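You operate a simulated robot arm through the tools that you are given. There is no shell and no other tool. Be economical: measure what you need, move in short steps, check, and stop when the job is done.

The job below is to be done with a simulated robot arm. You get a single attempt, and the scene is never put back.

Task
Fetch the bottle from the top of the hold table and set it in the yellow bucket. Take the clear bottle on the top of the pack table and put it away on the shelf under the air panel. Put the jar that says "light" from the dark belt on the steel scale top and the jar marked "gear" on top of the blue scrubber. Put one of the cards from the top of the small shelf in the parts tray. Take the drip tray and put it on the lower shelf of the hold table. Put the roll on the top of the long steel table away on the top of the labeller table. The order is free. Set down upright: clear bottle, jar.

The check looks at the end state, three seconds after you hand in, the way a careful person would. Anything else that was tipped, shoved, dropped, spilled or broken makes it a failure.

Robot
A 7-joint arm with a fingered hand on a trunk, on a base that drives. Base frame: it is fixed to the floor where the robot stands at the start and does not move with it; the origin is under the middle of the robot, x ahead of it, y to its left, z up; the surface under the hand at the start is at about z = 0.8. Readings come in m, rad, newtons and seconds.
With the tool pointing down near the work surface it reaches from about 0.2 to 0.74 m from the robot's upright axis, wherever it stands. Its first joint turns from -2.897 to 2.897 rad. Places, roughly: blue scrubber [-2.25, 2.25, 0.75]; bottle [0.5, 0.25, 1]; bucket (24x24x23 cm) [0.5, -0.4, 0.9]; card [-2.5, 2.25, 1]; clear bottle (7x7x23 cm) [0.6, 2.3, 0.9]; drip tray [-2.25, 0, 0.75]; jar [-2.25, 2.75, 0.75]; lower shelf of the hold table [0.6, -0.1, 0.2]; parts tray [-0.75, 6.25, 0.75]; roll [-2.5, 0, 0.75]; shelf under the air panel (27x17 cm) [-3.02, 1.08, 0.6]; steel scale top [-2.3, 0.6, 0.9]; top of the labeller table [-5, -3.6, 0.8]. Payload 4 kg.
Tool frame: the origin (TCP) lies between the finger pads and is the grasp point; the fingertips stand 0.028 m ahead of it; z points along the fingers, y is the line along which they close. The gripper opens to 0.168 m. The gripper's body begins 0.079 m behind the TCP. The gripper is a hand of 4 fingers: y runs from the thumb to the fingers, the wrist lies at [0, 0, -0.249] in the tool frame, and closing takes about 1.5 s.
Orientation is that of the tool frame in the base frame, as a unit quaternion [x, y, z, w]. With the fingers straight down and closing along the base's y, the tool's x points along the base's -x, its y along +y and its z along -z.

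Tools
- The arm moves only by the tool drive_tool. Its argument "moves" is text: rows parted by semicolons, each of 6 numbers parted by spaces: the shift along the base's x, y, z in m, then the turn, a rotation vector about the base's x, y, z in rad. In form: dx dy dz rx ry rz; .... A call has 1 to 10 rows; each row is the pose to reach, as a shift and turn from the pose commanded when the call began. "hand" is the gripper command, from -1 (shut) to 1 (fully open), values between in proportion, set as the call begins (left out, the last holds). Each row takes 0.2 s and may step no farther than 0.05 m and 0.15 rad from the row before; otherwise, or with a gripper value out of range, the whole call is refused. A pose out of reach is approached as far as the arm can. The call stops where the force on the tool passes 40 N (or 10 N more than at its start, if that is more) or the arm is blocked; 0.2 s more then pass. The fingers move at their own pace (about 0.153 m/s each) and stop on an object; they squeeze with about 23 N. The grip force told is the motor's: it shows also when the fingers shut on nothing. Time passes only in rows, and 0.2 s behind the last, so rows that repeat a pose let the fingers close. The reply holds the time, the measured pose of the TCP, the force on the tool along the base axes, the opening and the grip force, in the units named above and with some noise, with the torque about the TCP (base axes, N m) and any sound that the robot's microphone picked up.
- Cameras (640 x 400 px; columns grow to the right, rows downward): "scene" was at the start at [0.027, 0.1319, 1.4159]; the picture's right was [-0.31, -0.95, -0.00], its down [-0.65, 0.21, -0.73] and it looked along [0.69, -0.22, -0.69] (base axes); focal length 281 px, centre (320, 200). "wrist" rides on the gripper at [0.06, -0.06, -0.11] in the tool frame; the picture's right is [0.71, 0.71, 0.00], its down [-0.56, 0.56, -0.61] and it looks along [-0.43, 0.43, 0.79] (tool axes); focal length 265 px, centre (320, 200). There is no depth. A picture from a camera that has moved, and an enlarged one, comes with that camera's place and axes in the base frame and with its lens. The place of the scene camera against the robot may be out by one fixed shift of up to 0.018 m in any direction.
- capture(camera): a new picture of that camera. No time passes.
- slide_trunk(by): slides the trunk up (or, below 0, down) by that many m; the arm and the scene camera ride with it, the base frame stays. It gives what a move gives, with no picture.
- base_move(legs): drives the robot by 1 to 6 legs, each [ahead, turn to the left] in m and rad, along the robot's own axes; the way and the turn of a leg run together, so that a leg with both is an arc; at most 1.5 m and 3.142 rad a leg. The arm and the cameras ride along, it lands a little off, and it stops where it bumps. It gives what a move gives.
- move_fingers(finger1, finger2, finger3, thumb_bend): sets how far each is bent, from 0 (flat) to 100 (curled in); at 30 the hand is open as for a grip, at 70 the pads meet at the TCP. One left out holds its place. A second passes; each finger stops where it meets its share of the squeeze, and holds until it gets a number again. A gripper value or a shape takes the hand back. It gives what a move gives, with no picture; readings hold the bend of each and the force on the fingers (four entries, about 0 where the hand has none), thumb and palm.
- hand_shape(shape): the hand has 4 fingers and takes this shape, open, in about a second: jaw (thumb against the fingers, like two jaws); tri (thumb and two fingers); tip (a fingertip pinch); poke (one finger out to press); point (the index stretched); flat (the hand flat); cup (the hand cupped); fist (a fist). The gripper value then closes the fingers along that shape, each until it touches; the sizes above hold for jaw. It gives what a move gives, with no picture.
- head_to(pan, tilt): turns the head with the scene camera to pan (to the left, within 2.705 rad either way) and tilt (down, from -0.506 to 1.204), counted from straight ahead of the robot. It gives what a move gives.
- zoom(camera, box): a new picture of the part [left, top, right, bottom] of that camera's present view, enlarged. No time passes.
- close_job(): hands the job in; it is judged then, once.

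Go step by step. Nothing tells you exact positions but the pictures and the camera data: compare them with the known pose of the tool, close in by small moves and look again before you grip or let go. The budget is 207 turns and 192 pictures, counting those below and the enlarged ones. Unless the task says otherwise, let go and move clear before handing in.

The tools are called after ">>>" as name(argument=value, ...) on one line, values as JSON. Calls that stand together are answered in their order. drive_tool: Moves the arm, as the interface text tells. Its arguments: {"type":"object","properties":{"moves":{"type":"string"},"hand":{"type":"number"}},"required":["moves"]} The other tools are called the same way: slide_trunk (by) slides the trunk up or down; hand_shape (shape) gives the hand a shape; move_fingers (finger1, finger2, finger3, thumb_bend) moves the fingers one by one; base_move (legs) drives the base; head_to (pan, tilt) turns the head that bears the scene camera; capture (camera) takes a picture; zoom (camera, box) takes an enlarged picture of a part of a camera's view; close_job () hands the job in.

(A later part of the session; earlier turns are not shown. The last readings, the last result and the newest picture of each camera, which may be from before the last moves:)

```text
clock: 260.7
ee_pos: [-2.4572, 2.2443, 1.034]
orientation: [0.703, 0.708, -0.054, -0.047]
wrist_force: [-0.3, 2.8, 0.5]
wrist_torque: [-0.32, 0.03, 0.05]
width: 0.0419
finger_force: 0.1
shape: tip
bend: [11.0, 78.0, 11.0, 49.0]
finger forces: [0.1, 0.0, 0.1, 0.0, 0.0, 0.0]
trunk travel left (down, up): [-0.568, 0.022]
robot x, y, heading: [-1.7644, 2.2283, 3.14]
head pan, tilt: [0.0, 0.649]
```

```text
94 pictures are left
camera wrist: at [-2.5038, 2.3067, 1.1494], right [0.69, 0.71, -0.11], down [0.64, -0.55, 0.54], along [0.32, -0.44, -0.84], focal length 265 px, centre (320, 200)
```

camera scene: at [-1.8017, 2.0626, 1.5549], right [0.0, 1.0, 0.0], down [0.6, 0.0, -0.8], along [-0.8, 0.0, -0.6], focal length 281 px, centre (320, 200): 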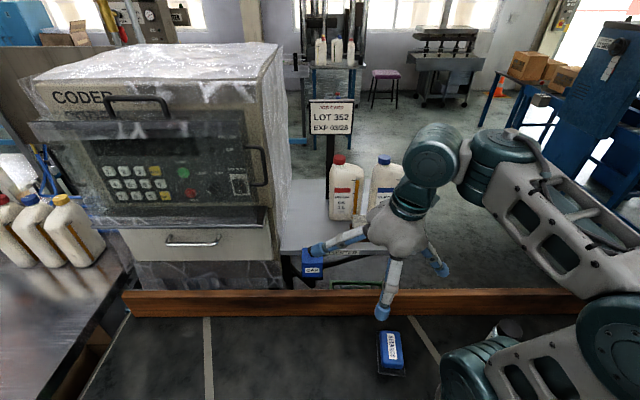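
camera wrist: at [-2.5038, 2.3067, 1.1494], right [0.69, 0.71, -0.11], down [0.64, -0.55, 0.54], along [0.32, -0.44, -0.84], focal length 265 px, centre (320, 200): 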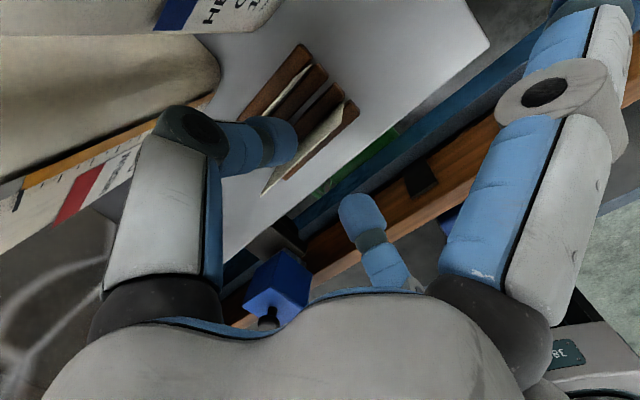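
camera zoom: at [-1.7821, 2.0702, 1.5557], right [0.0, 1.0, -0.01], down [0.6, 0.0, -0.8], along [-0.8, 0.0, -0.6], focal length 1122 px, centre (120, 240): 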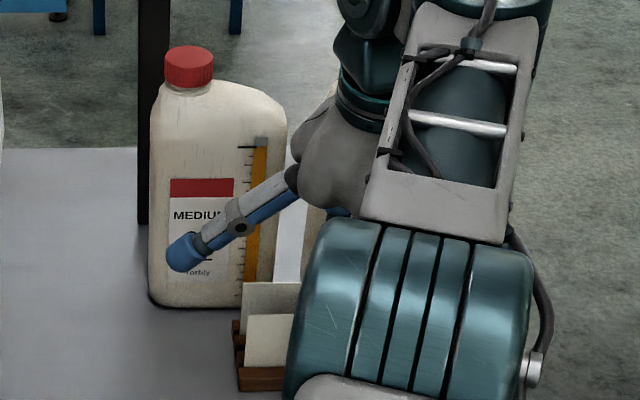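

Front card measured: x≈-2.473, y 2.178–2.276; second card at -2.511. I descend with the thumb going between them, halfway first.

>>> drive_tool(moves="-0.004 -0.015 -0.02 0 0 0; -0.005 -0.017 -0.04 0 0 0; -0.005 -0.017 -0.052 0 0 0")

>>> capture(camera="wrist")

```text
clock: 261.5
ee_pos: [-2.4634, 2.2179, 0.98]
orientation: [0.699, 0.711, -0.053, -0.049]
wrist_force: [0.5, 0.7, -0.2]
wrist_torque: [-0.03, 0.03, 0.03]
width: 0.0421
finger_force: 0.1
shape: tip
bend: [11.0, 78.0, 11.0, 49.0]
finger forces: [0.0, 0.0, 0.0, 0.0, 0.0, 0.0]
trunk travel left (down, up): [-0.568, 0.022]
robot x, y, heading: [-1.7634, 2.2281, 3.14]
head pan, tilt: [0.0, 0.649]
```

```text
93 pictures are left
camera wrist: at [-2.5099, 2.2785, 1.0971], right [0.69, 0.72, -0.1], down [0.65, -0.54, 0.53], along [0.33, -0.43, -0.84], focal length 265 px, centre (320, 200)
```

wrist: 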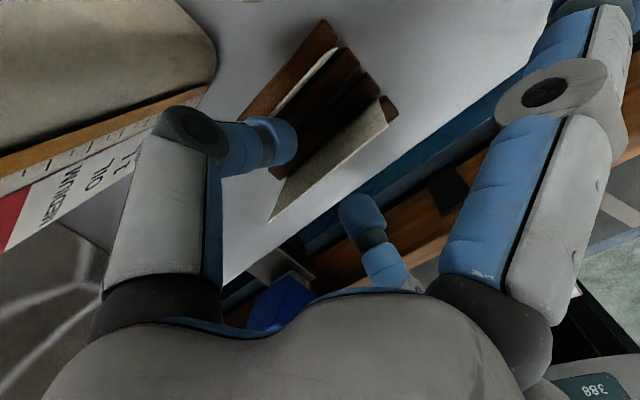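

The thumb is between the two cards and the other finger is on the near side. I go 3 cm lower and pinch.

>>> drive_tool(moves="-0.001 0.007 -0.015 0 0 0; -0.001 0.008 -0.028 0 0 0")

>>> drive_tool(moves="0 0 0 0 0 0; 0 0 0 0 0 0; 0 0 0 0 0 0; 0 0 0 0 0 0; 0 0 0 0 0 0", hand=-1)

>>> capture(camera="wrist")

```text
clock: 262.1
ee_pos: [-2.461, 2.2252, 0.956]
orientation: [0.698, 0.712, -0.055, -0.051]
wrist_force: [12.4, -0.1, 13.7]
wrist_torque: [-0.01, 0.91, -0.02]
width: 0.0406
finger_force: 0.1
shape: tip
bend: [11.0, 78.0, 11.0, 52.0]
finger forces: [0.1, 0.1, 0.1, 0.0, 17.8, 0.1]
trunk travel left (down, up): [-0.568, 0.022]
robot x, y, heading: [-1.7642, 2.2294, -3.142]
head pan, tilt: [0.0, 0.649]
```

```text
clock: 263.3
ee_pos: [-2.4621, 2.2261, 0.9526]
orientation: [0.699, 0.712, -0.053, -0.048]
wrist_force: [16.4, 0.7, -3.2]
wrist_torque: [0.0, -0.39, 0.0]
width: 0.0064
finger_force: 23.4
shape: tip
bend: [27.0, 70.0, 27.0, 58.0]
finger forces: [0.0, 27.3, 0.1, 0.1, 11.3, 0.1]
trunk travel left (down, up): [-0.568, 0.022]
robot x, y, heading: [-1.7622, 2.2313, 3.143]
head pan, tilt: [0.0, 0.649]
```

```text
92 pictures are left
camera wrist: at [-2.509, 2.2864, 1.0694], right [0.69, 0.72, -0.1], down [0.65, -0.54, 0.53], along [0.33, -0.43, -0.84], focal length 265 px, centre (320, 200)
```

wrist: 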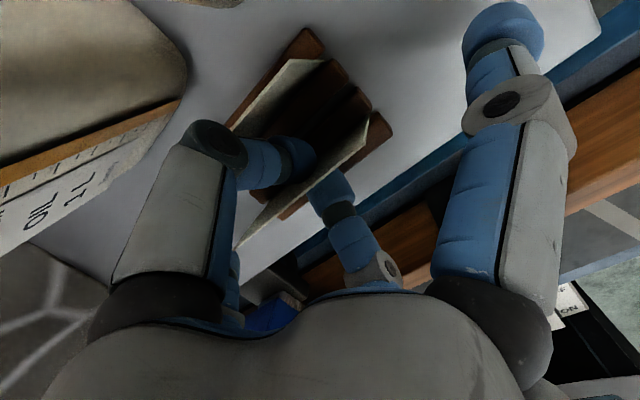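

The card is pinched. I lift it straight up out of its slot slowly.

>>> drive_tool(moves="0.001 0 0.012 0 0 0; 0.001 0 0.024 0 0 0; 0.001 0 0.04 0 0 0; 0.001 0 0.06 0 0 0; 0.001 0 0.08 0 0 0")

>>> capture(camera="wrist")

>>> capture(camera="scene")

```text
clock: 264.5
ee_pos: [-2.4631, 2.2235, 1.033]
orientation: [0.699, 0.711, -0.052, -0.047]
wrist_force: [-0.9, 0.5, -0.3]
wrist_torque: [0.02, 0.02, 0.01]
width: 0.0064
finger_force: 22.7
shape: tip
bend: [27.0, 70.0, 27.0, 58.0]
finger forces: [0.0, 17.2, 0.0, 0.0, 17.1, 0.0]
trunk travel left (down, up): [-0.568, 0.022]
robot x, y, heading: [-1.764, 2.2303, 3.143]
head pan, tilt: [0.0, 0.649]
```

```text
91 pictures are left
camera wrist: at [-2.5101, 2.2846, 1.149], right [0.69, 0.72, -0.1], down [0.65, -0.54, 0.53], along [0.33, -0.43, -0.84], focal length 265 px, centre (320, 200)
```

wrist: 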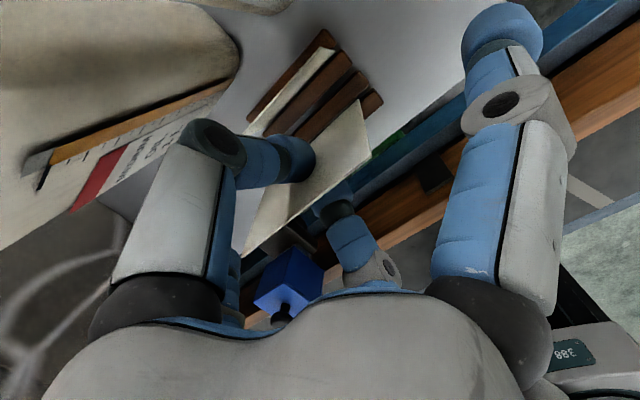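

```text
90 pictures are left
camera scene: at [-1.7823, 2.0628, 1.5549], right [0.0, 1.0, 0.0], down [0.6, 0.0, -0.8], along [-0.8, 0.0, -0.6], focal length 281 px, centre (320, 200)
```

scene: 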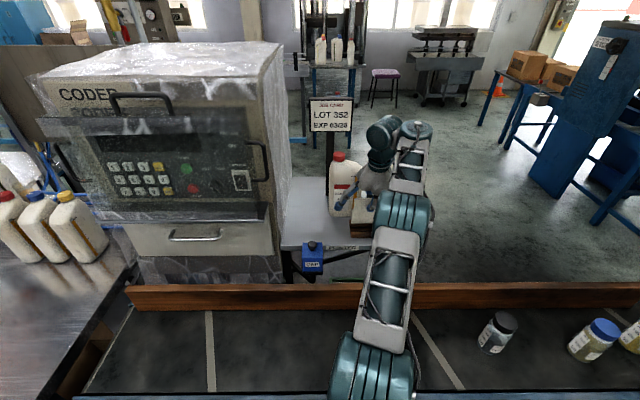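

The card is out and the holder undisturbed. I raise and retract the arm, back off, and drive up to the parts-tray table.

>>> drive_tool(moves="0.02 0 0.03 0 0 0; 0.06 0 0.05 0 0 0; 0.1 0 0.06 0 0 0; 0.14 0 0.06 0 0 0; 0.18 0 0.06 0 0 0; 0.22 0 0.06 0 0 0; 0.26 0 0.06 0 0 0; 0.3 0 0.06 0 0 0")

>>> base_move(legs=[[-0.5, 0], [0, -1.731], [1.5, 0], [1.5, 0], [0.15, 0.16]])

>>> capture(camera="scene")

```text
clock: 266.3
ee_pos: [-2.1747, 2.2259, 1.1077]
orientation: [0.699, 0.711, -0.051, -0.046]
wrist_force: [-0.2, 0.1, 0.4]
wrist_torque: [0.01, 0.03, -0.04]
width: 0.0063
finger_force: 23.4
shape: tip
bend: [27.0, 70.0, 27.0, 58.0]
finger forces: [0.1, 17.3, 0.0, 0.0, 17.3, 0.1]
out of reach, approached as far as the arm can: row 8
trunk travel left (down, up): [-0.568, 0.022]
robot x, y, heading: [-1.7649, 2.2288, 3.144]
head pan, tilt: [0.0, 0.649]
```

```text
clock: 288.5
ee_pos: [-0.766, 5.7539, 1.1073]
orientation: [0.997, 0.019, -0.005, -0.069]
wrist_force: [0.9, 1.2, -0.3]
wrist_torque: [-0.01, -0.02, -0.01]
width: 0.0064
finger_force: 23.3
shape: tip
bend: [27.0, 70.0, 27.0, 58.0]
finger forces: [0.1, 16.8, 0.0, 0.0, 16.8, 0.0]
trunk travel left (down, up): [-0.568, 0.022]
robot x, y, heading: [-0.7526, 5.3433, 1.593]
head pan, tilt: [0.0, 0.649]
```

```text
89 pictures are left
camera scene: at [-0.9078, 5.3604, 1.5548], right [1.0, 0.02, 0.0], down [0.01, -0.6, -0.8], along [-0.02, 0.8, -0.6], focal length 281 px, centre (320, 200)
```

scene: 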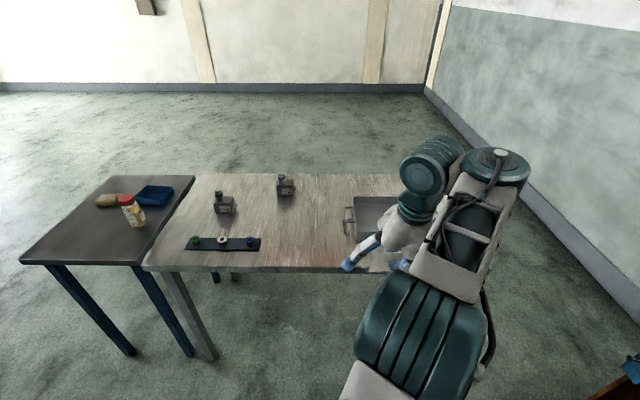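

The steel parts tray is on the table partly behind the hand. I check with the wrist camera.

>>> capture(camera="wrist")

>>> zoom(camera="scene", box=[300, 150, 460, 290])

```text
88 pictures are left
camera wrist: at [-0.7078, 5.8019, 1.224], right [0.73, -0.67, -0.1], down [-0.53, -0.66, 0.54], along [-0.43, -0.34, -0.84], focal length 265 px, centre (320, 200)
```

wrist: 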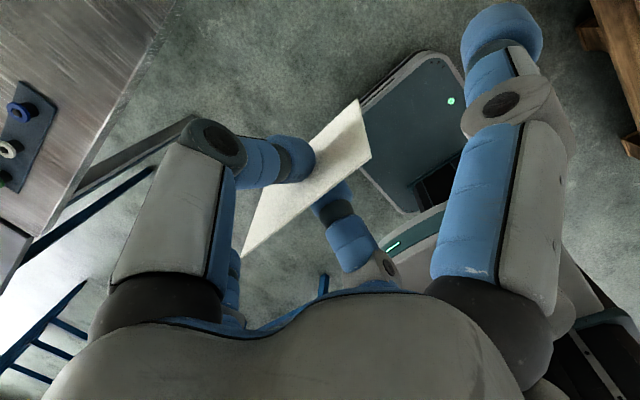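

```text
2.86 times, centred on (380, 220) of scene
camera zoom: at [-0.9078, 5.3604, 1.5548], right [1.0, 0.02, 0.0], down [0.01, -0.6, -0.8], along [-0.02, 0.8, -0.6], focal length 802 px, centre (149, 143)
```

zoom: 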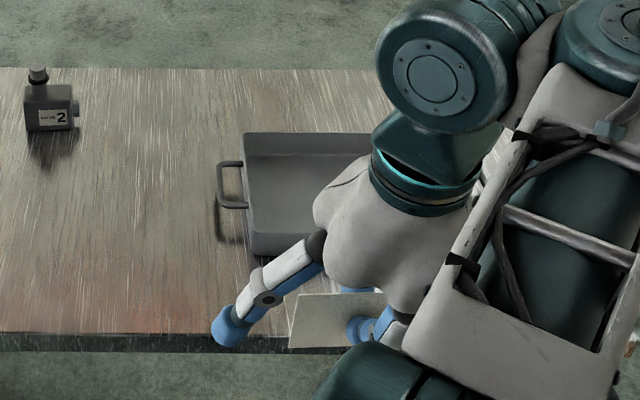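

I drive 0.2 m closer, then carry the card over the tray and view it.

>>> base_move(legs=[[0.22, -0.02]])

>>> drive_tool(moves="0.02 0.05 0 0 0 0; 0.04 0.09 0 0 0 0; 0.06 0.13 0 0 0 0; 0.08 0.17 0 0 0 0; 0.1 0.21 0 0 0 0; 0.1 0.25 0 0 0 0; 0.1 0.28 0 0 0 0")

>>> capture(camera="wrist")

>>> capture(camera="scene")

```text
clock: 290.2
ee_pos: [-0.7594, 5.9751, 1.1065]
orientation: [0.998, 0.009, -0.004, -0.069]
wrist_force: [0.0, 0.2, -0.5]
wrist_torque: [-0.03, -0.03, -0.01]
width: 0.0063
finger_force: 22.9
shape: tip
bend: [27.0, 70.0, 27.0, 58.0]
finger forces: [0.0, 16.9, 0.0, 0.0, 16.9, 0.0]
trunk travel left (down, up): [-0.568, 0.022]
robot x, y, heading: [-0.7522, 5.5631, 1.565]
head pan, tilt: [0.0, 0.649]
```

```text
refused: row 1 steps farther than a row can; nothing moved
```

```text
86 pictures are left
camera wrist: at [-0.6998, 6.0216, 1.224], right [0.72, -0.69, -0.1], down [-0.54, -0.65, 0.54], along [-0.43, -0.33, -0.84], focal length 265 px, centre (320, 200)
```

wrist: 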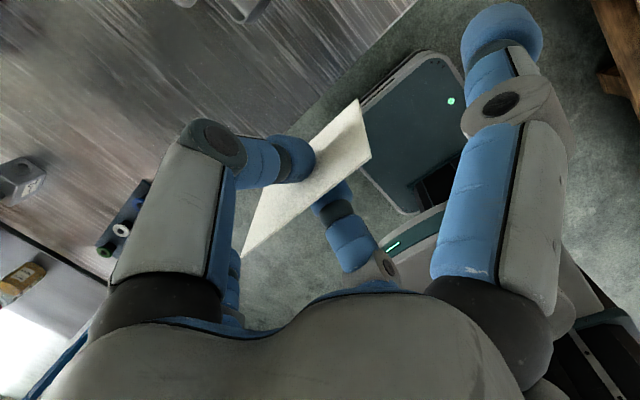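

```text
85 pictures are left
camera scene: at [-0.9092, 5.5847, 1.5549], right [1.0, 0.0, 0.0], down [0.0, -0.6, -0.8], along [0.0, 0.8, -0.6], focal length 281 px, centre (320, 200)
```

scene: 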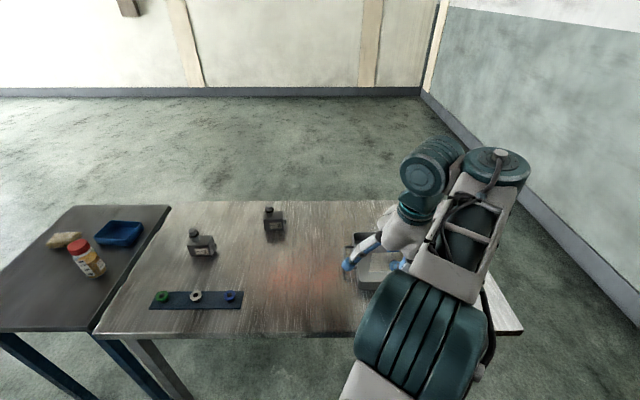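

Tray front edge is y≈6.125, left edge x≈-0.774, table z≈0.79. I move over (-0.68, 6.26).

>>> drive_tool(moves="0.01 0.036 0 0 0 0; 0.02 0.072 0 0 0 0; 0.03 0.108 0 0 0 0; 0.04 0.144 -0.005 0 0 0; 0.05 0.18 -0.02 0 0 0; 0.06 0.216 -0.04 0 0 0; 0.07 0.25 -0.06 0 0 0; 0.08 0.28 -0.09 0 0 0")

>>> capture(camera="wrist")

>>> capture(camera="scene")

```text
clock: 292.0
ee_pos: [-0.6776, 6.2541, 1.0169]
orientation: [0.998, 0.007, -0.005, -0.069]
wrist_force: [-0.1, 0.5, -0.9]
wrist_torque: [-0.01, 0.01, 0.02]
width: 0.0064
finger_force: 23.0
shape: tip
bend: [27.0, 70.0, 27.0, 58.0]
finger forces: [0.0, 17.0, 0.1, 0.0, 17.0, 0.0]
trunk travel left (down, up): [-0.568, 0.022]
robot x, y, heading: [-0.7524, 5.5647, 1.569]
head pan, tilt: [0.0, 0.649]
```

```text
84 pictures are left
camera wrist: at [-0.6188, 6.3006, 1.1337], right [0.72, -0.69, -0.1], down [-0.54, -0.65, 0.54], along [-0.44, -0.33, -0.84], focal length 265 px, centre (320, 200)
```

wrist: 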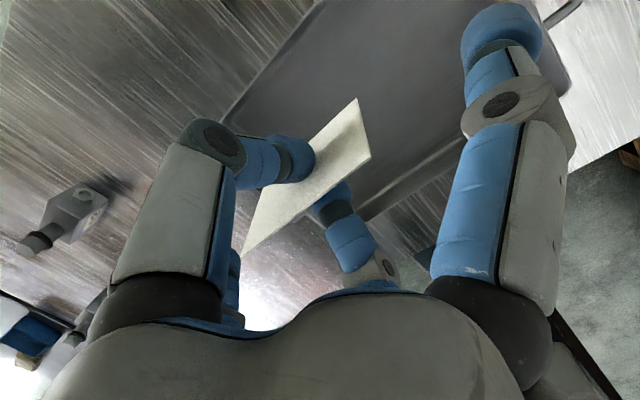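

```text
83 pictures are left
camera scene: at [-0.9085, 5.5849, 1.555], right [1.0, 0.0, 0.0], down [0.0, -0.6, -0.8], along [0.0, 0.8, -0.6], focal length 281 px, centre (320, 200)
```

scene: 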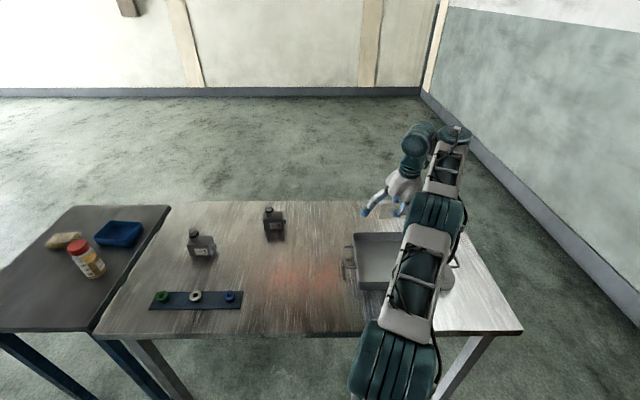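

The tray spans about x -0.76..-0.48, y 6.125..6.337. I move to its centre, lower, and release.

>>> drive_tool(moves="0.025 -0.01 -0.03 0 0 0; 0.045 -0.015 -0.06 0 0 0; 0.048 -0.018 -0.1 0 0 0; 0.048 -0.018 -0.125 0 0 0")

>>> capture(camera="wrist")

>>> zoom(camera="scene", box=[320, 180, 480, 310])

```text
clock: 293.0
ee_pos: [-0.6331, 6.2379, 0.8929]
orientation: [0.998, 0.008, -0.005, -0.067]
wrist_force: [0.1, -0.2, -0.4]
wrist_torque: [-0.01, 0.0, 0.01]
width: 0.0061
finger_force: 22.9
shape: tip
bend: [27.0, 70.0, 27.0, 58.0]
finger forces: [0.0, 17.2, 0.0, 0.0, 17.3, 0.0]
trunk travel left (down, up): [-0.568, 0.022]
robot x, y, heading: [-0.7556, 5.5599, 1.568]
head pan, tilt: [0.0, 0.649]
```

```text
82 pictures are left
camera wrist: at [-0.5723, 6.283, 1.0093], right [0.72, -0.69, -0.1], down [-0.54, -0.65, 0.54], along [-0.44, -0.33, -0.84], focal length 265 px, centre (320, 200)
```

wrist: 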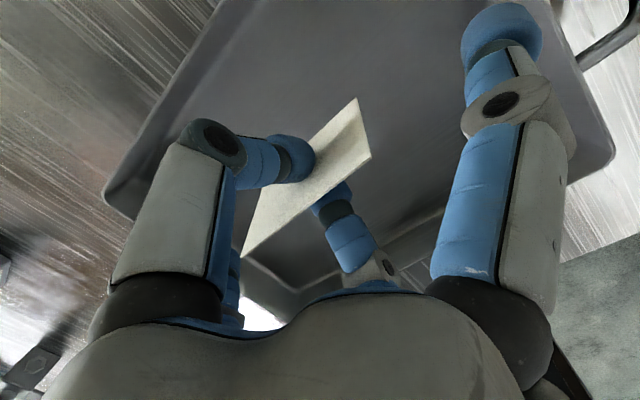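

```text
3.08 times, centred on (400, 245) of scene
camera zoom: at [-0.909, 5.5843, 1.5549], right [1.0, 0.0, 0.0], down [0.0, -0.6, -0.8], along [0.0, 0.8, -0.6], focal length 863 px, centre (74, 62)
```

zoom: 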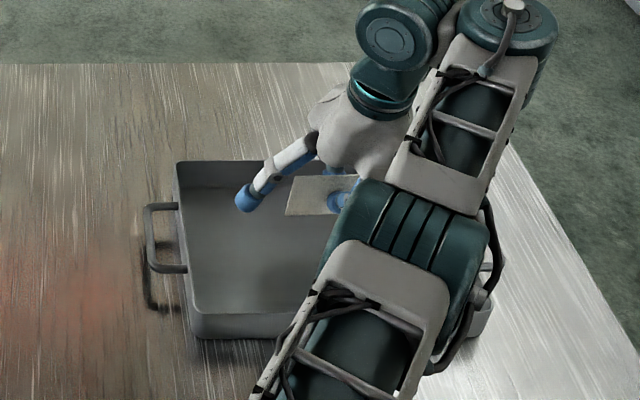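

The card is inside the tray outline. I lower a bit more and open slightly to let it drop in.

>>> drive_tool(moves="0.01 0 -0.01 0 0 0; 0.01 0 -0.02 0 0 0")

>>> drive_tool(moves="0 0 0 0 0 0; 0 0 0 0 0 0; 0 0 0 0 0 0; 0 0 0.02 0 0 0; 0 0 0.06 0 0 0; 0 0 0.1 0 0 0; 0 -0.02 0.14 0 0 0; 0 -0.06 0.16 0 0 0", hand=-0.4)

>>> capture(camera="wrist")

>>> zoom(camera="scene", box=[320, 180, 480, 310])

```text
clock: 293.6
ee_pos: [-0.6219, 6.2361, 0.8738]
orientation: [0.998, 0.008, -0.004, -0.07]
wrist_force: [-0.1, -0.1, 0.2]
wrist_torque: [0.01, 0.03, 0.0]
width: 0.0063
finger_force: 23.7
shape: tip
bend: [27.0, 70.0, 27.0, 58.0]
finger forces: [0.0, 17.3, 0.0, 0.0, 17.2, 0.0]
trunk travel left (down, up): [-0.568, 0.022]
robot x, y, heading: [-0.758, 5.5638, 1.569]
head pan, tilt: [0.0, 0.649]
```

```text
clock: 295.4
ee_pos: [-0.6226, 6.1736, 1.0331]
orientation: [0.998, 0.009, -0.004, -0.07]
wrist_force: [0.2, -0.4, 0.7]
wrist_torque: [0.04, 0.0, 0.0]
width: 0.0502
finger_force: 0.1
shape: tip
bend: [11.0, 78.0, 11.0, 46.0]
finger forces: [0.0, 0.1, 0.0, 0.0, 0.0, 0.1]
trunk travel left (down, up): [-0.568, 0.022]
robot x, y, heading: [-0.7556, 5.5609, 1.567]
head pan, tilt: [0.0, 0.649]
```

```text
80 pictures are left
camera wrist: at [-0.5631, 6.2205, 1.1504], right [0.72, -0.69, -0.1], down [-0.54, -0.65, 0.53], along [-0.43, -0.33, -0.84], focal length 265 px, centre (320, 200)
```

wrist: 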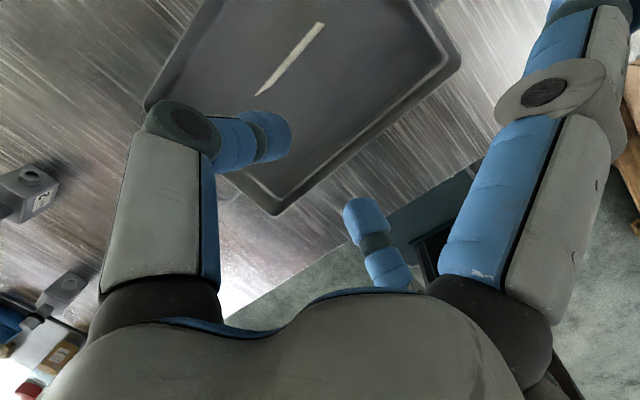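

```text
3.08 times, centred on (400, 245) of scene
camera zoom: at [-0.9098, 5.5828, 1.5548], right [1.0, 0.0, 0.0], down [0.0, -0.6, -0.8], along [0.0, 0.8, -0.6], focal length 863 px, centre (74, 62)
```

zoom: 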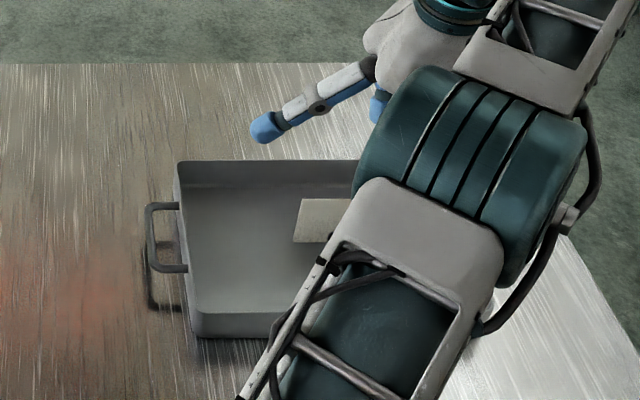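

The card rests in the tray. Next the jars: I reset the hand, pull the arm in and drive to the belt front at y≈2.75.

>>> drive_tool(moves="0 -0.04 0.02 -0.07 0 0; 0 -0.08 0.05 -0.14 0 0; 0 -0.12 0.07 -0.14 0 0; 0 -0.16 0.08 -0.14 0 0; 0 -0.2 0.08 -0.14 0 0; 0 -0.23 0.08 -0.14 0 0")

>>> hand_shape(shape="jaw")

>>> drive_tool(moves="0 0 0 0 0 -0.15; 0 0 0 0 0 -0.3; 0 0 0 0 0 -0.45; 0 0 0 0 0 -0.6; 0 0 0 0 0 -0.75; 0 0 0 0 0 -0.9; 0 0 0 0 0 -1.05; 0 0 0 0 0 -1.2; 0 0 0 0 0 -1.35; 0 0 0 0 0 -1.5")

>>> base_move(legs=[[-0.5, 0], [0, 2.91], [1.2, 0], [1.17, 0], [0, -1.34], [0.35, 0]])

>>> head_to(pan=0.0, tilt=0.85)

>>> capture(camera="scene")

```text
clock: 296.8
ee_pos: [-0.6214, 5.946, 1.1151]
orientation: [1.0, 0.009, -0.004, 0.001]
wrist_force: [-0.9, 0.2, -0.4]
wrist_torque: [0.01, 0.0, 0.02]
width: 0.05
finger_force: 0.1
shape: tip
bend: [11.0, 78.0, 11.0, 46.0]
finger forces: [0.0, 0.0, 0.0, 0.0, 0.0, 0.1]
trunk travel left (down, up): [-0.568, 0.022]
robot x, y, heading: [-0.7559, 5.5614, 1.568]
head pan, tilt: [0.0, 0.649]
```

```text
clock: 297.7
ee_pos: [-0.6215, 5.9472, 1.1148]
orientation: [1.0, 0.008, -0.005, 0.001]
wrist_force: [0.2, 0.6, 0.0]
wrist_torque: [0.02, -0.02, 0.02]
width: 0.168
finger_force: 0.1
shape: jaw
bend: [30.0, 30.0, 30.0, 30.0]
finger forces: [0.0, 0.0, 0.1, 0.0, 0.1, 0.1]
trunk travel left (down, up): [-0.568, 0.022]
robot x, y, heading: [-0.7574, 5.5615, 1.569]
head pan, tilt: [0.0, 0.649]
```

```text
clock: 299.9
ee_pos: [-0.6218, 5.9461, 1.1135]
orientation: [0.736, -0.677, -0.004, -0.002]
wrist_force: [-0.4, 0.1, -0.1]
wrist_torque: [0.02, 0.01, 0.02]
width: 0.1677
finger_force: 0.0
shape: jaw
bend: [30.0, 30.0, 30.0, 30.0]
finger forces: [0.0, 0.0, 0.1, 0.0, 0.0, 0.0]
trunk travel left (down, up): [-0.568, 0.022]
robot x, y, heading: [-0.751, 5.5646, 1.567]
head pan, tilt: [0.0, 0.649]
```

```text
clock: 326.1
ee_pos: [-1.9988, 2.859, 1.1123]
orientation: [0.999, 0.053, -0.005, 0.001]
wrist_force: [-0.2, -0.4, 0.0]
wrist_torque: [0.01, -0.03, -0.02]
width: 0.1679
finger_force: 0.0
shape: jaw
bend: [30.0, 30.0, 30.0, 30.0]
finger forces: [0.0, 0.0, 0.0, 0.0, 0.1, 0.0]
trunk travel left (down, up): [-0.568, 0.022]
robot x, y, heading: [-1.6113, 2.7305, -3.122]
head pan, tilt: [0.0, 0.649]
```

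```text
clock: 326.9
ee_pos: [-1.9983, 2.8595, 1.1131]
orientation: [0.999, 0.054, -0.005, 0.001]
wrist_force: [0.6, 0.2, -0.1]
wrist_torque: [-0.02, 0.01, -0.01]
width: 0.1681
finger_force: 0.0
shape: jaw
bend: [30.0, 30.0, 30.0, 30.0]
finger forces: [0.1, 0.0, 0.0, 0.1, 0.0, 0.0]
trunk travel left (down, up): [-0.568, 0.022]
robot x, y, heading: [-1.6143, 2.7343, -3.125]
head pan, tilt: [0.0, 0.85]
```

```text
78 pictures are left
camera scene: at [-1.6184, 2.5636, 1.5383], right [-0.02, 1.0, 0.0], down [0.75, 0.01, -0.66], along [-0.66, -0.01, -0.75], focal length 281 px, centre (320, 200)
```

scene: 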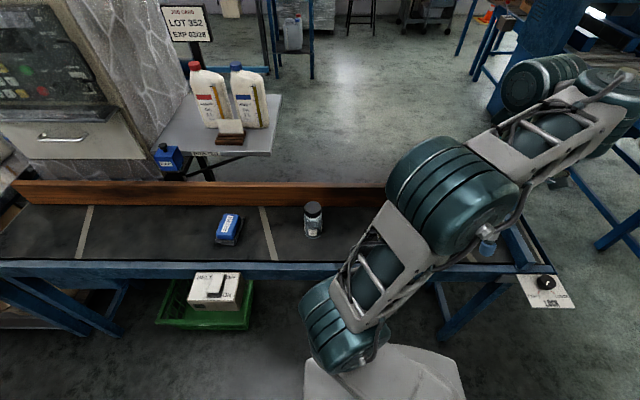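

The arm hides the other jars; I swing it left to read the labels.

>>> drive_tool(moves="0 -0.048 0 0 0 0; 0 -0.096 0 0 0 0; 0 -0.144 0 0 0 0; 0 -0.192 0 0 0 0; 0 -0.24 0 0 0 0; 0 -0.288 0 0 0 0; 0 -0.336 0 0 0 0; 0 -0.384 0 0 0 0; 0 -0.43 0 0 0 0")

>>> zoom(camera="scene", box=[290, 170, 570, 310])

```text
clock: 328.9
ee_pos: [-1.9976, 2.4285, 1.1108]
orientation: [0.999, 0.052, -0.005, 0.0]
wrist_force: [0.0, 0.6, -0.6]
wrist_torque: [0.01, 0.03, 0.0]
width: 0.168
finger_force: 0.0
shape: jaw
bend: [30.0, 30.0, 30.0, 30.0]
finger forces: [0.0, 0.0, 0.1, 0.0, 0.0, 0.0]
trunk travel left (down, up): [-0.568, 0.022]
robot x, y, heading: [-1.6102, 2.7304, -3.122]
head pan, tilt: [0.0, 0.85]
```

```text
2.29 times, centred on (430, 240) of scene
camera zoom: at [-1.6184, 2.5627, 1.5381], right [-0.02, 1.0, 0.0], down [0.75, 0.01, -0.66], along [-0.66, -0.01, -0.75], focal length 641 px, centre (69, 109)
```

zoom: 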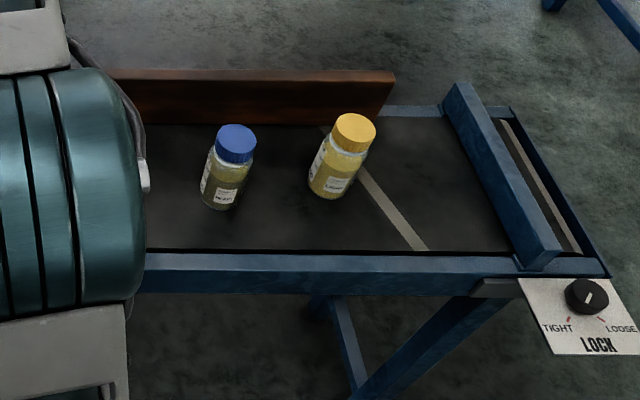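

>>> zoom(camera="scene", box=[370, 215, 450, 265])

>>> capture(camera="scene")

```text
8.00 times, centred on (410, 240) of scene
camera zoom: at [-1.6184, 2.5627, 1.5381], right [-0.02, 1.0, 0.0], down [0.75, 0.01, -0.66], along [-0.66, -0.01, -0.75], focal length 2245 px, centre (-400, -120)
```

zoom: 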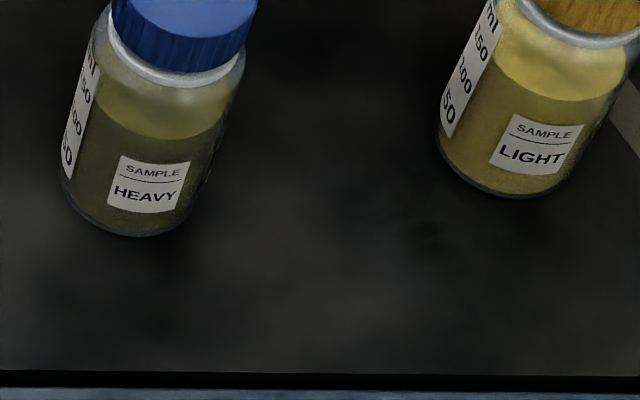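

```text
75 pictures are left
camera scene: at [-1.6184, 2.5627, 1.5381], right [-0.02, 1.0, 0.0], down [0.75, 0.01, -0.66], along [-0.66, -0.01, -0.75], focal length 281 px, centre (320, 200)
```

scene: 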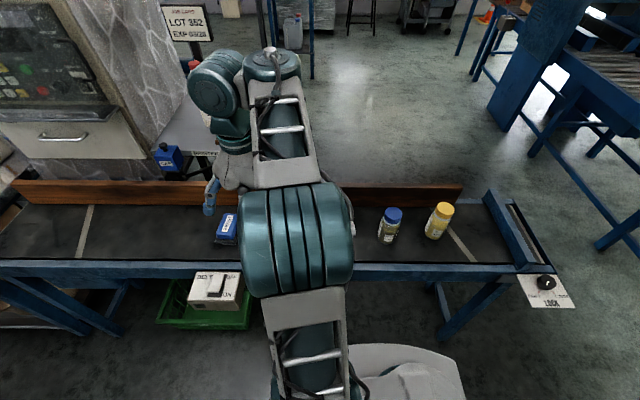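

The yellow-capped jar is "LIGHT" at about (-2.156, 2.92), blue is "HEAVY"; the dark-capped one at (-2.157, 2.533) is likely "GEAR", which I'll verify. I move over the light jar.

>>> drive_tool(moves="-0.016 0.045 0 0 0 0; -0.032 0.09 0 0 0 0; -0.048 0.135 0 0 0 0; -0.064 0.18 0 0 0 0; -0.08 0.225 0 0 0 0; -0.096 0.27 0 0 0 0; -0.112 0.315 0 0 0 0; -0.128 0.36 0 0 0 0; -0.144 0.405 0 0 0 0; -0.158 0.45 0 0 0 0", hand=0.2)

>>> drive_tool(moves="0 0.04 -0.02 0 0 0; 0 0.04 -0.06 0 0 0; 0 0.04 -0.1 0 0 0")

>>> capture(camera="wrist")

>>> capture(camera="scene")

```text
clock: 331.1
ee_pos: [-2.1544, 2.8801, 1.111]
orientation: [0.999, 0.053, -0.005, 0.001]
wrist_force: [-0.4, 0.8, -0.6]
wrist_torque: [0.0, -0.03, 0.03]
width: 0.1013
finger_force: 0.1
shape: jaw
bend: [30.0, 30.0, 30.0, 30.0]
finger forces: [0.1, 0.1, 0.1, 0.1, 0.0, 0.1]
trunk travel left (down, up): [-0.568, 0.022]
robot x, y, heading: [-1.6116, 2.7307, -3.121]
head pan, tilt: [0.0, 0.85]
```

```text
clock: 331.9
ee_pos: [-2.1568, 2.9177, 1.0114]
orientation: [0.999, 0.054, -0.005, 0.001]
wrist_force: [0.9, -0.7, 0.3]
wrist_torque: [0.07, -0.02, -0.02]
width: 0.1012
finger_force: 0.1
shape: jaw
bend: [30.0, 30.0, 30.0, 30.0]
finger forces: [0.0, 0.1, 0.0, 0.1, 0.2, 0.0]
trunk travel left (down, up): [-0.568, 0.022]
robot x, y, heading: [-1.6097, 2.7316, -3.123]
head pan, tilt: [0.0, 0.85]
```

```text
74 pictures are left
camera wrist: at [-2.1039, 2.9842, 1.1206], right [0.78, -0.63, -0.01], down [-0.49, -0.61, 0.62], along [-0.39, -0.48, -0.78], focal length 265 px, centre (320, 200)
```

wrist: 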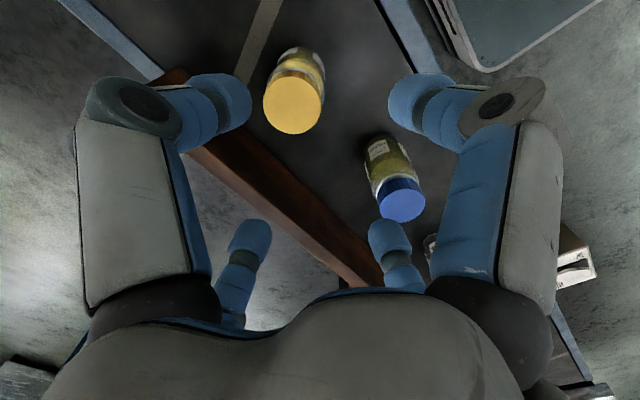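

```text
73 pictures are left
camera scene: at [-1.6186, 2.5631, 1.5383], right [-0.02, 1.0, 0.0], down [0.75, 0.01, -0.66], along [-0.66, -0.01, -0.75], focal length 281 px, centre (320, 200)
```

scene: 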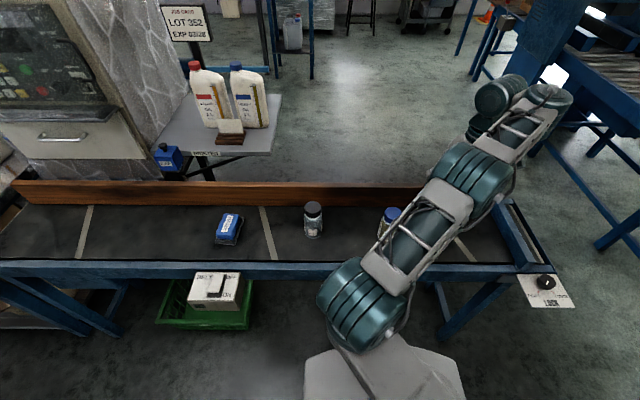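

The light jar's cap is at (-2.173, 2.937). I descend over it, and read the dark-capped jar's label meanwhile.

>>> zoom(camera="scene", box=[285, 195, 345, 245])

>>> drive_tool(moves="-0.016 0.019 -0.03 0 0 0; -0.016 0.019 -0.07 0 0 0; -0.016 0.019 -0.11 0 0 0; -0.016 0.019 -0.135 0 0 0")

>>> capture(camera="wrist")

```text
8.00 times, centred on (315, 220) of scene
camera zoom: at [-1.6186, 2.5631, 1.5383], right [-0.02, 1.0, 0.0], down [0.75, 0.01, -0.66], along [-0.66, -0.01, -0.75], focal length 2245 px, centre (360, 40)
```

zoom: 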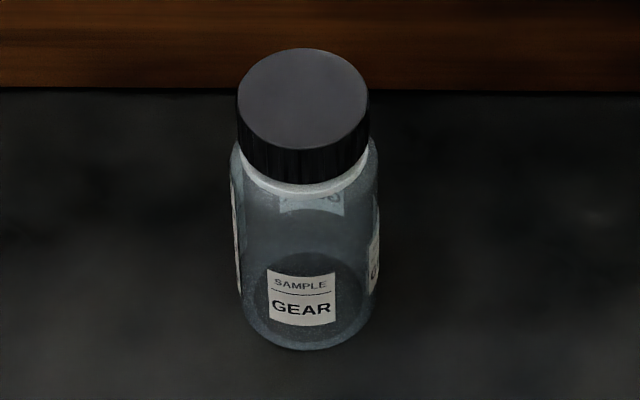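

```text
clock: 332.9
ee_pos: [-2.1728, 2.9364, 0.8761]
orientation: [0.999, 0.053, -0.005, 0.001]
wrist_force: [0.1, -0.6, 0.0]
wrist_torque: [0.01, 0.03, -0.01]
width: 0.1013
finger_force: 0.0
shape: jaw
bend: [30.0, 30.0, 30.0, 30.0]
finger forces: [0.0, 0.0, 0.1, 0.0, 0.1, 0.0]
trunk travel left (down, up): [-0.568, 0.022]
robot x, y, heading: [-1.6146, 2.7317, -3.119]
head pan, tilt: [0.0, 0.85]
```

```text
71 pictures are left
camera wrist: at [-2.1202, 3.0036, 0.9856], right [0.78, -0.63, -0.01], down [-0.49, -0.61, 0.62], along [-0.39, -0.48, -0.78], focal length 265 px, centre (320, 200)
```

wrist: 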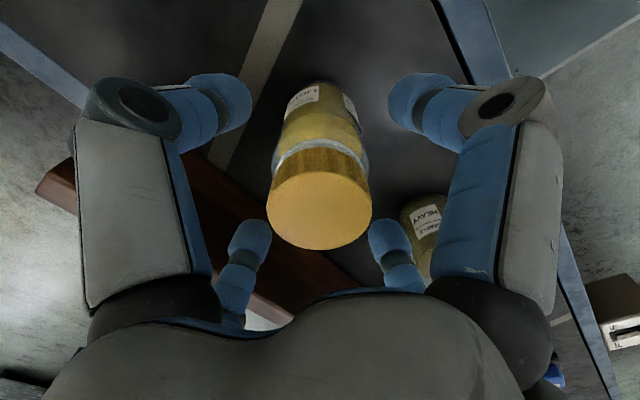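

GEAR confirmed; the light jar is centred in the hand. I go 2 cm lower and close.

>>> drive_tool(moves="0 0 -0.012 0 0 0; 0 0 -0.022 0 0 0")

>>> drive_tool(moves="0 0 0 0 0 0; 0 0 0 0 0 0; 0 0 0 0 0 0; 0 0 0 0 0 0; 0 0 0 0 0 0; 0 0 0 0 0 0", hand=-1)

>>> drive_tool(moves="0 0 0.02 0 0 0; 0 0 0.05 0 0 0; 0 0 0.09 0 0 0; 0 0 0.13 0 0 0; 0 0 0.17 0 0 0; 0 0 0.2 0 0 0")

>>> capture(camera="wrist")

```text
clock: 333.5
ee_pos: [-2.1723, 2.9379, 0.8559]
orientation: [0.999, 0.053, -0.005, 0.002]
wrist_force: [0.6, -0.1, 0.5]
wrist_torque: [0.04, 0.01, -0.02]
width: 0.1011
finger_force: 0.1
shape: jaw
bend: [30.0, 30.0, 30.0, 30.0]
finger forces: [0.1, 0.0, 0.0, 0.1, 0.0, 0.1]
trunk travel left (down, up): [-0.568, 0.022]
robot x, y, heading: [-1.6139, 2.7332, -3.127]
head pan, tilt: [0.0, 0.85]
```

```text
clock: 334.9
ee_pos: [-2.1723, 2.9378, 0.854]
orientation: [0.999, 0.052, -0.004, 0.001]
wrist_force: [1.0, 0.0, -0.5]
wrist_torque: [-0.01, 0.0, -0.02]
width: 0.0515
finger_force: 22.3
shape: jaw
bend: [79.0, 79.0, 79.0, 45.0]
finger forces: [20.8, 20.4, 20.9, 0.0, 20.6, 0.1]
trunk travel left (down, up): [-0.568, 0.022]
robot x, y, heading: [-1.6082, 2.7331, -3.124]
head pan, tilt: [0.0, 0.85]
```

```text
clock: 336.3
ee_pos: [-2.1729, 2.9395, 1.0555]
orientation: [0.999, 0.053, -0.005, 0.0]
wrist_force: [-0.4, -0.1, -1.5]
wrist_torque: [-0.03, 0.0, 0.03]
width: 0.0512
finger_force: 23.2
shape: jaw
bend: [79.0, 79.0, 79.0, 45.0]
finger forces: [20.8, 20.5, 21.0, 0.0, 20.7, 0.0]
trunk travel left (down, up): [-0.568, 0.022]
robot x, y, heading: [-1.6096, 2.732, -3.122]
head pan, tilt: [0.0, 0.85]
```

```text
70 pictures are left
camera wrist: at [-2.1195, 3.0069, 1.1651], right [0.78, -0.63, 0.0], down [-0.49, -0.61, 0.62], along [-0.39, -0.48, -0.78], focal length 265 px, centre (320, 200)
```

wrist: 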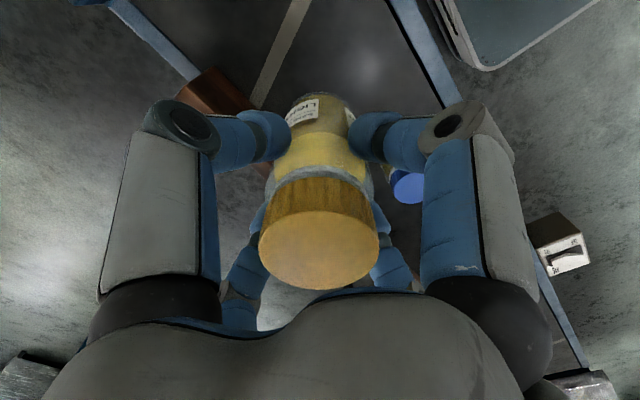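

The light jar is held upright. I pull it in and drive to the scales.

>>> drive_tool(moves="0.04 -0.02 0 0 0 0; 0.08 -0.04 0.01 0 0 0; 0.12 -0.06 0.02 0 0 0; 0.16 -0.09 0.02 0 0 0; 0.19 -0.13 0.02 0 0 0; 0.19 -0.17 0.02 0 0 0")

>>> base_move(legs=[[-0.2, 0], [0, 1.551], [1.1, 0], [1.0, 0], [0, -1.571]])

>>> head_to(pan=0.0, tilt=0.75)

>>> capture(camera="scene")

```text
clock: 337.7
ee_pos: [-1.9895, 2.7669, 1.0869]
orientation: [0.999, 0.053, -0.004, 0.001]
wrist_force: [-0.6, 0.8, -1.0]
wrist_torque: [-0.01, 0.02, 0.03]
width: 0.0513
finger_force: 23.3
shape: jaw
bend: [79.0, 79.0, 79.0, 45.0]
finger forces: [20.6, 20.6, 21.0, 0.0, 20.7, 0.1]
out of reach, approached as far as the arm can: row 5, 6
trunk travel left (down, up): [-0.568, 0.022]
robot x, y, heading: [-1.6121, 2.7337, -3.122]
head pan, tilt: [0.0, 0.85]
```

```text
clock: 357.0
ee_pos: [-1.7751, 0.6853, 1.0861]
orientation: [1.0, 0.029, -0.004, 0.002]
wrist_force: [0.7, -0.1, -1.2]
wrist_torque: [0.01, 0.05, -0.01]
width: 0.051
finger_force: 22.9
shape: jaw
bend: [79.0, 79.0, 79.0, 45.0]
finger forces: [20.1, 20.6, 21.4, 0.1, 20.8, 0.0]
trunk travel left (down, up): [-0.568, 0.022]
robot x, y, heading: [-1.3929, 0.6327, 3.109]
head pan, tilt: [0.0, 0.85]
```

```text
clock: 357.6
ee_pos: [-1.775, 0.6845, 1.0859]
orientation: [1.0, 0.03, -0.004, 0.001]
wrist_force: [0.6, 0.7, -1.7]
wrist_torque: [-0.03, -0.02, 0.01]
width: 0.051
finger_force: 23.7
shape: jaw
bend: [79.0, 79.0, 79.0, 45.0]
finger forces: [20.0, 20.5, 21.3, 0.1, 20.7, 0.1]
trunk travel left (down, up): [-0.568, 0.022]
robot x, y, heading: [-1.3976, 0.6321, 3.115]
head pan, tilt: [0.0, 0.75]
```

```text
69 pictures are left
camera scene: at [-1.417, 0.464, 1.5462], right [0.03, 1.0, 0.0], down [0.68, -0.02, -0.73], along [-0.73, 0.02, -0.68], focal length 281 px, centre (320, 200)
```

scene: 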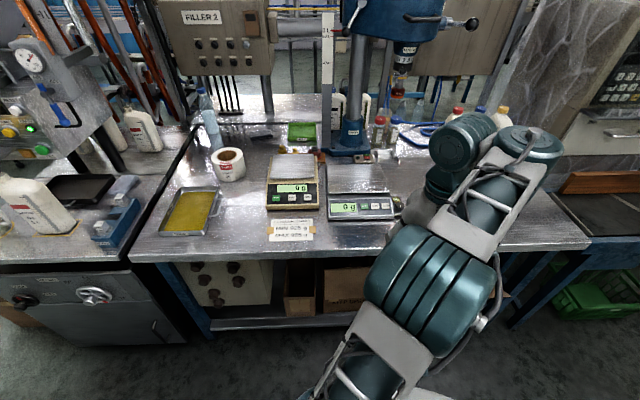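

Two scales: a tan one left, a grey steel one right, plus a note. I zoom to tell them apart.

>>> zoom(camera="scene", box=[250, 140, 410, 250])

>>> zoom(camera="scene", box=[150, 130, 320, 250])

```text
3.64 times, centred on (330, 195) of scene
camera zoom: at [-1.417, 0.464, 1.5462], right [0.03, 1.0, 0.0], down [0.68, -0.02, -0.73], along [-0.73, 0.02, -0.68], focal length 1020 px, centre (284, 218)
```

zoom: 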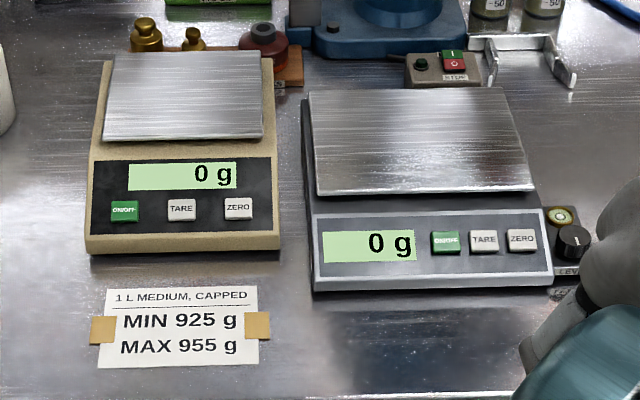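

```text
3.33 times, centred on (235, 190) of scene
camera zoom: at [-1.417, 0.464, 1.5462], right [0.03, 1.0, 0.0], down [0.68, -0.02, -0.73], along [-0.73, 0.02, -0.68], focal length 935 px, centre (603, 233)
```

zoom: 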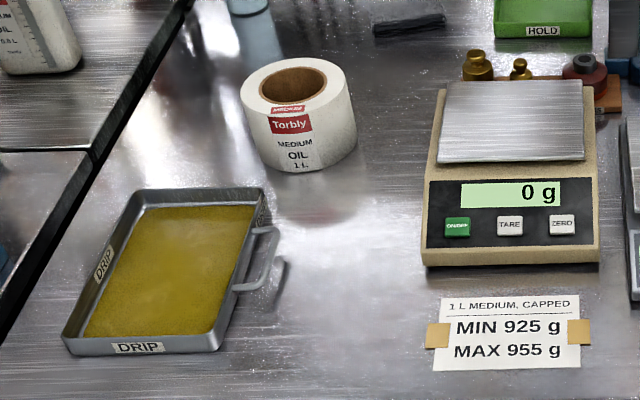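

The grey-bodied steel scale on the right, pan centre ≈ (-2.272, 0.63), is the target. I drive 0.2 m closer and carry the jar over it.

>>> base_move(legs=[[0.2, 0.02]])

>>> drive_tool(moves="-0.04 -0.008 0 0 0 0; -0.08 -0.016 0 0 0 0; -0.12 -0.024 0 0 0 0; -0.16 -0.032 0 0 0 0; -0.2 -0.04 0 0 0 0; -0.24 -0.045 -0.01 0 0 0; -0.28 -0.05 -0.02 0 0 0; -0.297 -0.05 -0.04 0 0 0")

>>> capture(camera="wrist")

>>> capture(camera="scene")

```text
clock: 359.2
ee_pos: [-1.9735, 0.6801, 1.0863]
orientation: [0.999, 0.039, -0.004, 0.002]
wrist_force: [0.2, 0.4, -2.1]
wrist_torque: [0.04, 0.01, -0.01]
width: 0.0512
finger_force: 22.9
shape: jaw
bend: [79.0, 79.0, 79.0, 45.0]
finger forces: [20.0, 20.5, 21.5, 0.0, 20.8, 0.0]
trunk travel left (down, up): [-0.568, 0.022]
robot x, y, heading: [-1.5924, 0.6376, 3.128]
head pan, tilt: [0.0, 0.75]
```

```text
clock: 361.0
ee_pos: [-2.2707, 0.631, 1.0471]
orientation: [0.999, 0.039, -0.003, 0.001]
wrist_force: [0.1, -0.5, -1.5]
wrist_torque: [0.0, -0.04, 0.0]
width: 0.0509
finger_force: 23.1
shape: jaw
bend: [79.0, 79.0, 79.0, 45.0]
finger forces: [19.8, 20.5, 21.5, 0.1, 20.8, 0.1]
trunk travel left (down, up): [-0.568, 0.022]
robot x, y, heading: [-1.5908, 0.6364, 3.132]
head pan, tilt: [0.0, 0.75]
```

```text
66 pictures are left
camera wrist: at [-2.2166, 0.6972, 1.1559], right [0.76, -0.65, 0.0], down [-0.51, -0.6, 0.62], along [-0.4, -0.47, -0.78], focal length 265 px, centre (320, 200)
```

wrist: 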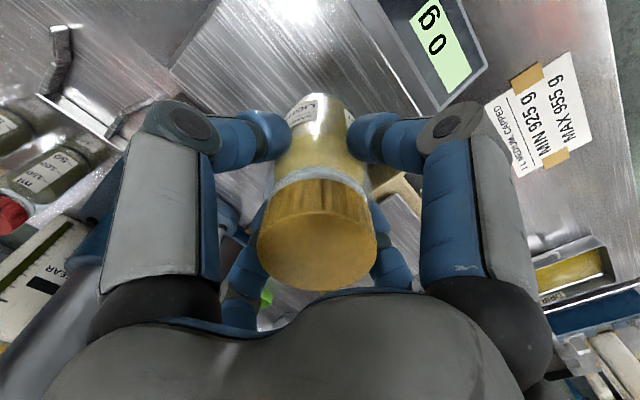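

```text
65 pictures are left
camera scene: at [-1.6119, 0.4673, 1.5463], right [0.01, 1.0, 0.0], down [0.68, -0.01, -0.73], along [-0.73, 0.01, -0.68], focal length 281 px, centre (320, 200)
```

scene: 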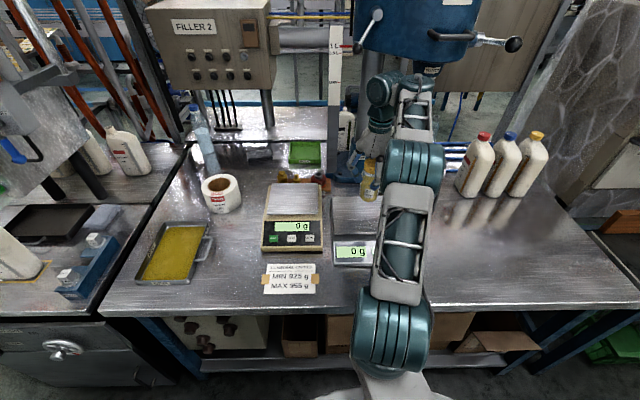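

The jar is centred over the pan. I lower it gently to contact.

>>> drive_tool(moves="-0.01 0.008 -0.03 0 0 0; -0.01 0.008 -0.055 0 0 0; -0.01 0.008 -0.07 0 0 0")

>>> drive_tool(moves="0 0 -0.006 0 0 0; 0 0 -0.012 0 0 0; 0 0 -0.018 0 0 0; 0 0 -0.024 0 0 0")

>>> zoom(camera="scene", box=[300, 130, 460, 290])

```text
clock: 361.8
ee_pos: [-2.2795, 0.6388, 0.9776]
orientation: [0.999, 0.04, -0.004, 0.001]
wrist_force: [0.3, -0.2, -2.1]
wrist_torque: [0.03, -0.02, 0.0]
width: 0.051
finger_force: 23.4
shape: jaw
bend: [79.0, 79.0, 79.0, 45.0]
finger forces: [19.8, 20.5, 21.5, 0.0, 20.8, 0.1]
trunk travel left (down, up): [-0.568, 0.022]
robot x, y, heading: [-1.5947, 0.6377, 3.133]
head pan, tilt: [0.0, 0.75]
```

```text
clock: 362.8
ee_pos: [-2.2802, 0.6402, 0.9534]
orientation: [0.999, 0.039, -0.006, 0.001]
wrist_force: [-1.8, 1.2, 14.5]
wrist_torque: [0.08, 0.16, -0.04]
width: 0.051
finger_force: 23.3
shape: jaw
bend: [79.0, 79.0, 79.0, 45.0]
finger forces: [21.4, 22.2, 23.7, 0.0, 22.8, 0.0]
trunk travel left (down, up): [-0.568, 0.022]
robot x, y, heading: [-1.5926, 0.6357, 3.131]
head pan, tilt: [0.0, 0.75]
```

```text
2.50 times, centred on (380, 210) of scene
camera zoom: at [-1.6101, 0.4675, 1.5467], right [0.01, 1.0, 0.0], down [0.68, -0.01, -0.73], along [-0.73, 0.01, -0.68], focal length 702 px, centre (170, 175)
```

zoom: 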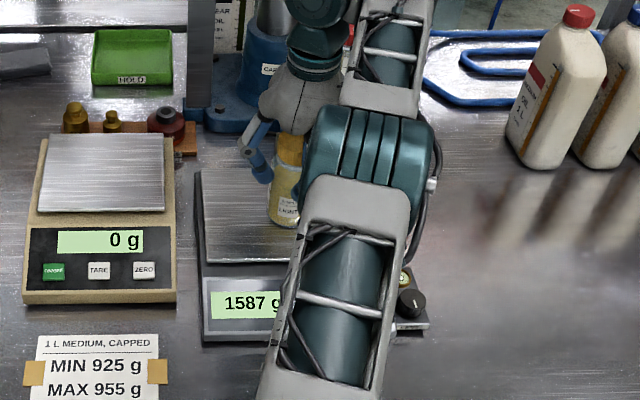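

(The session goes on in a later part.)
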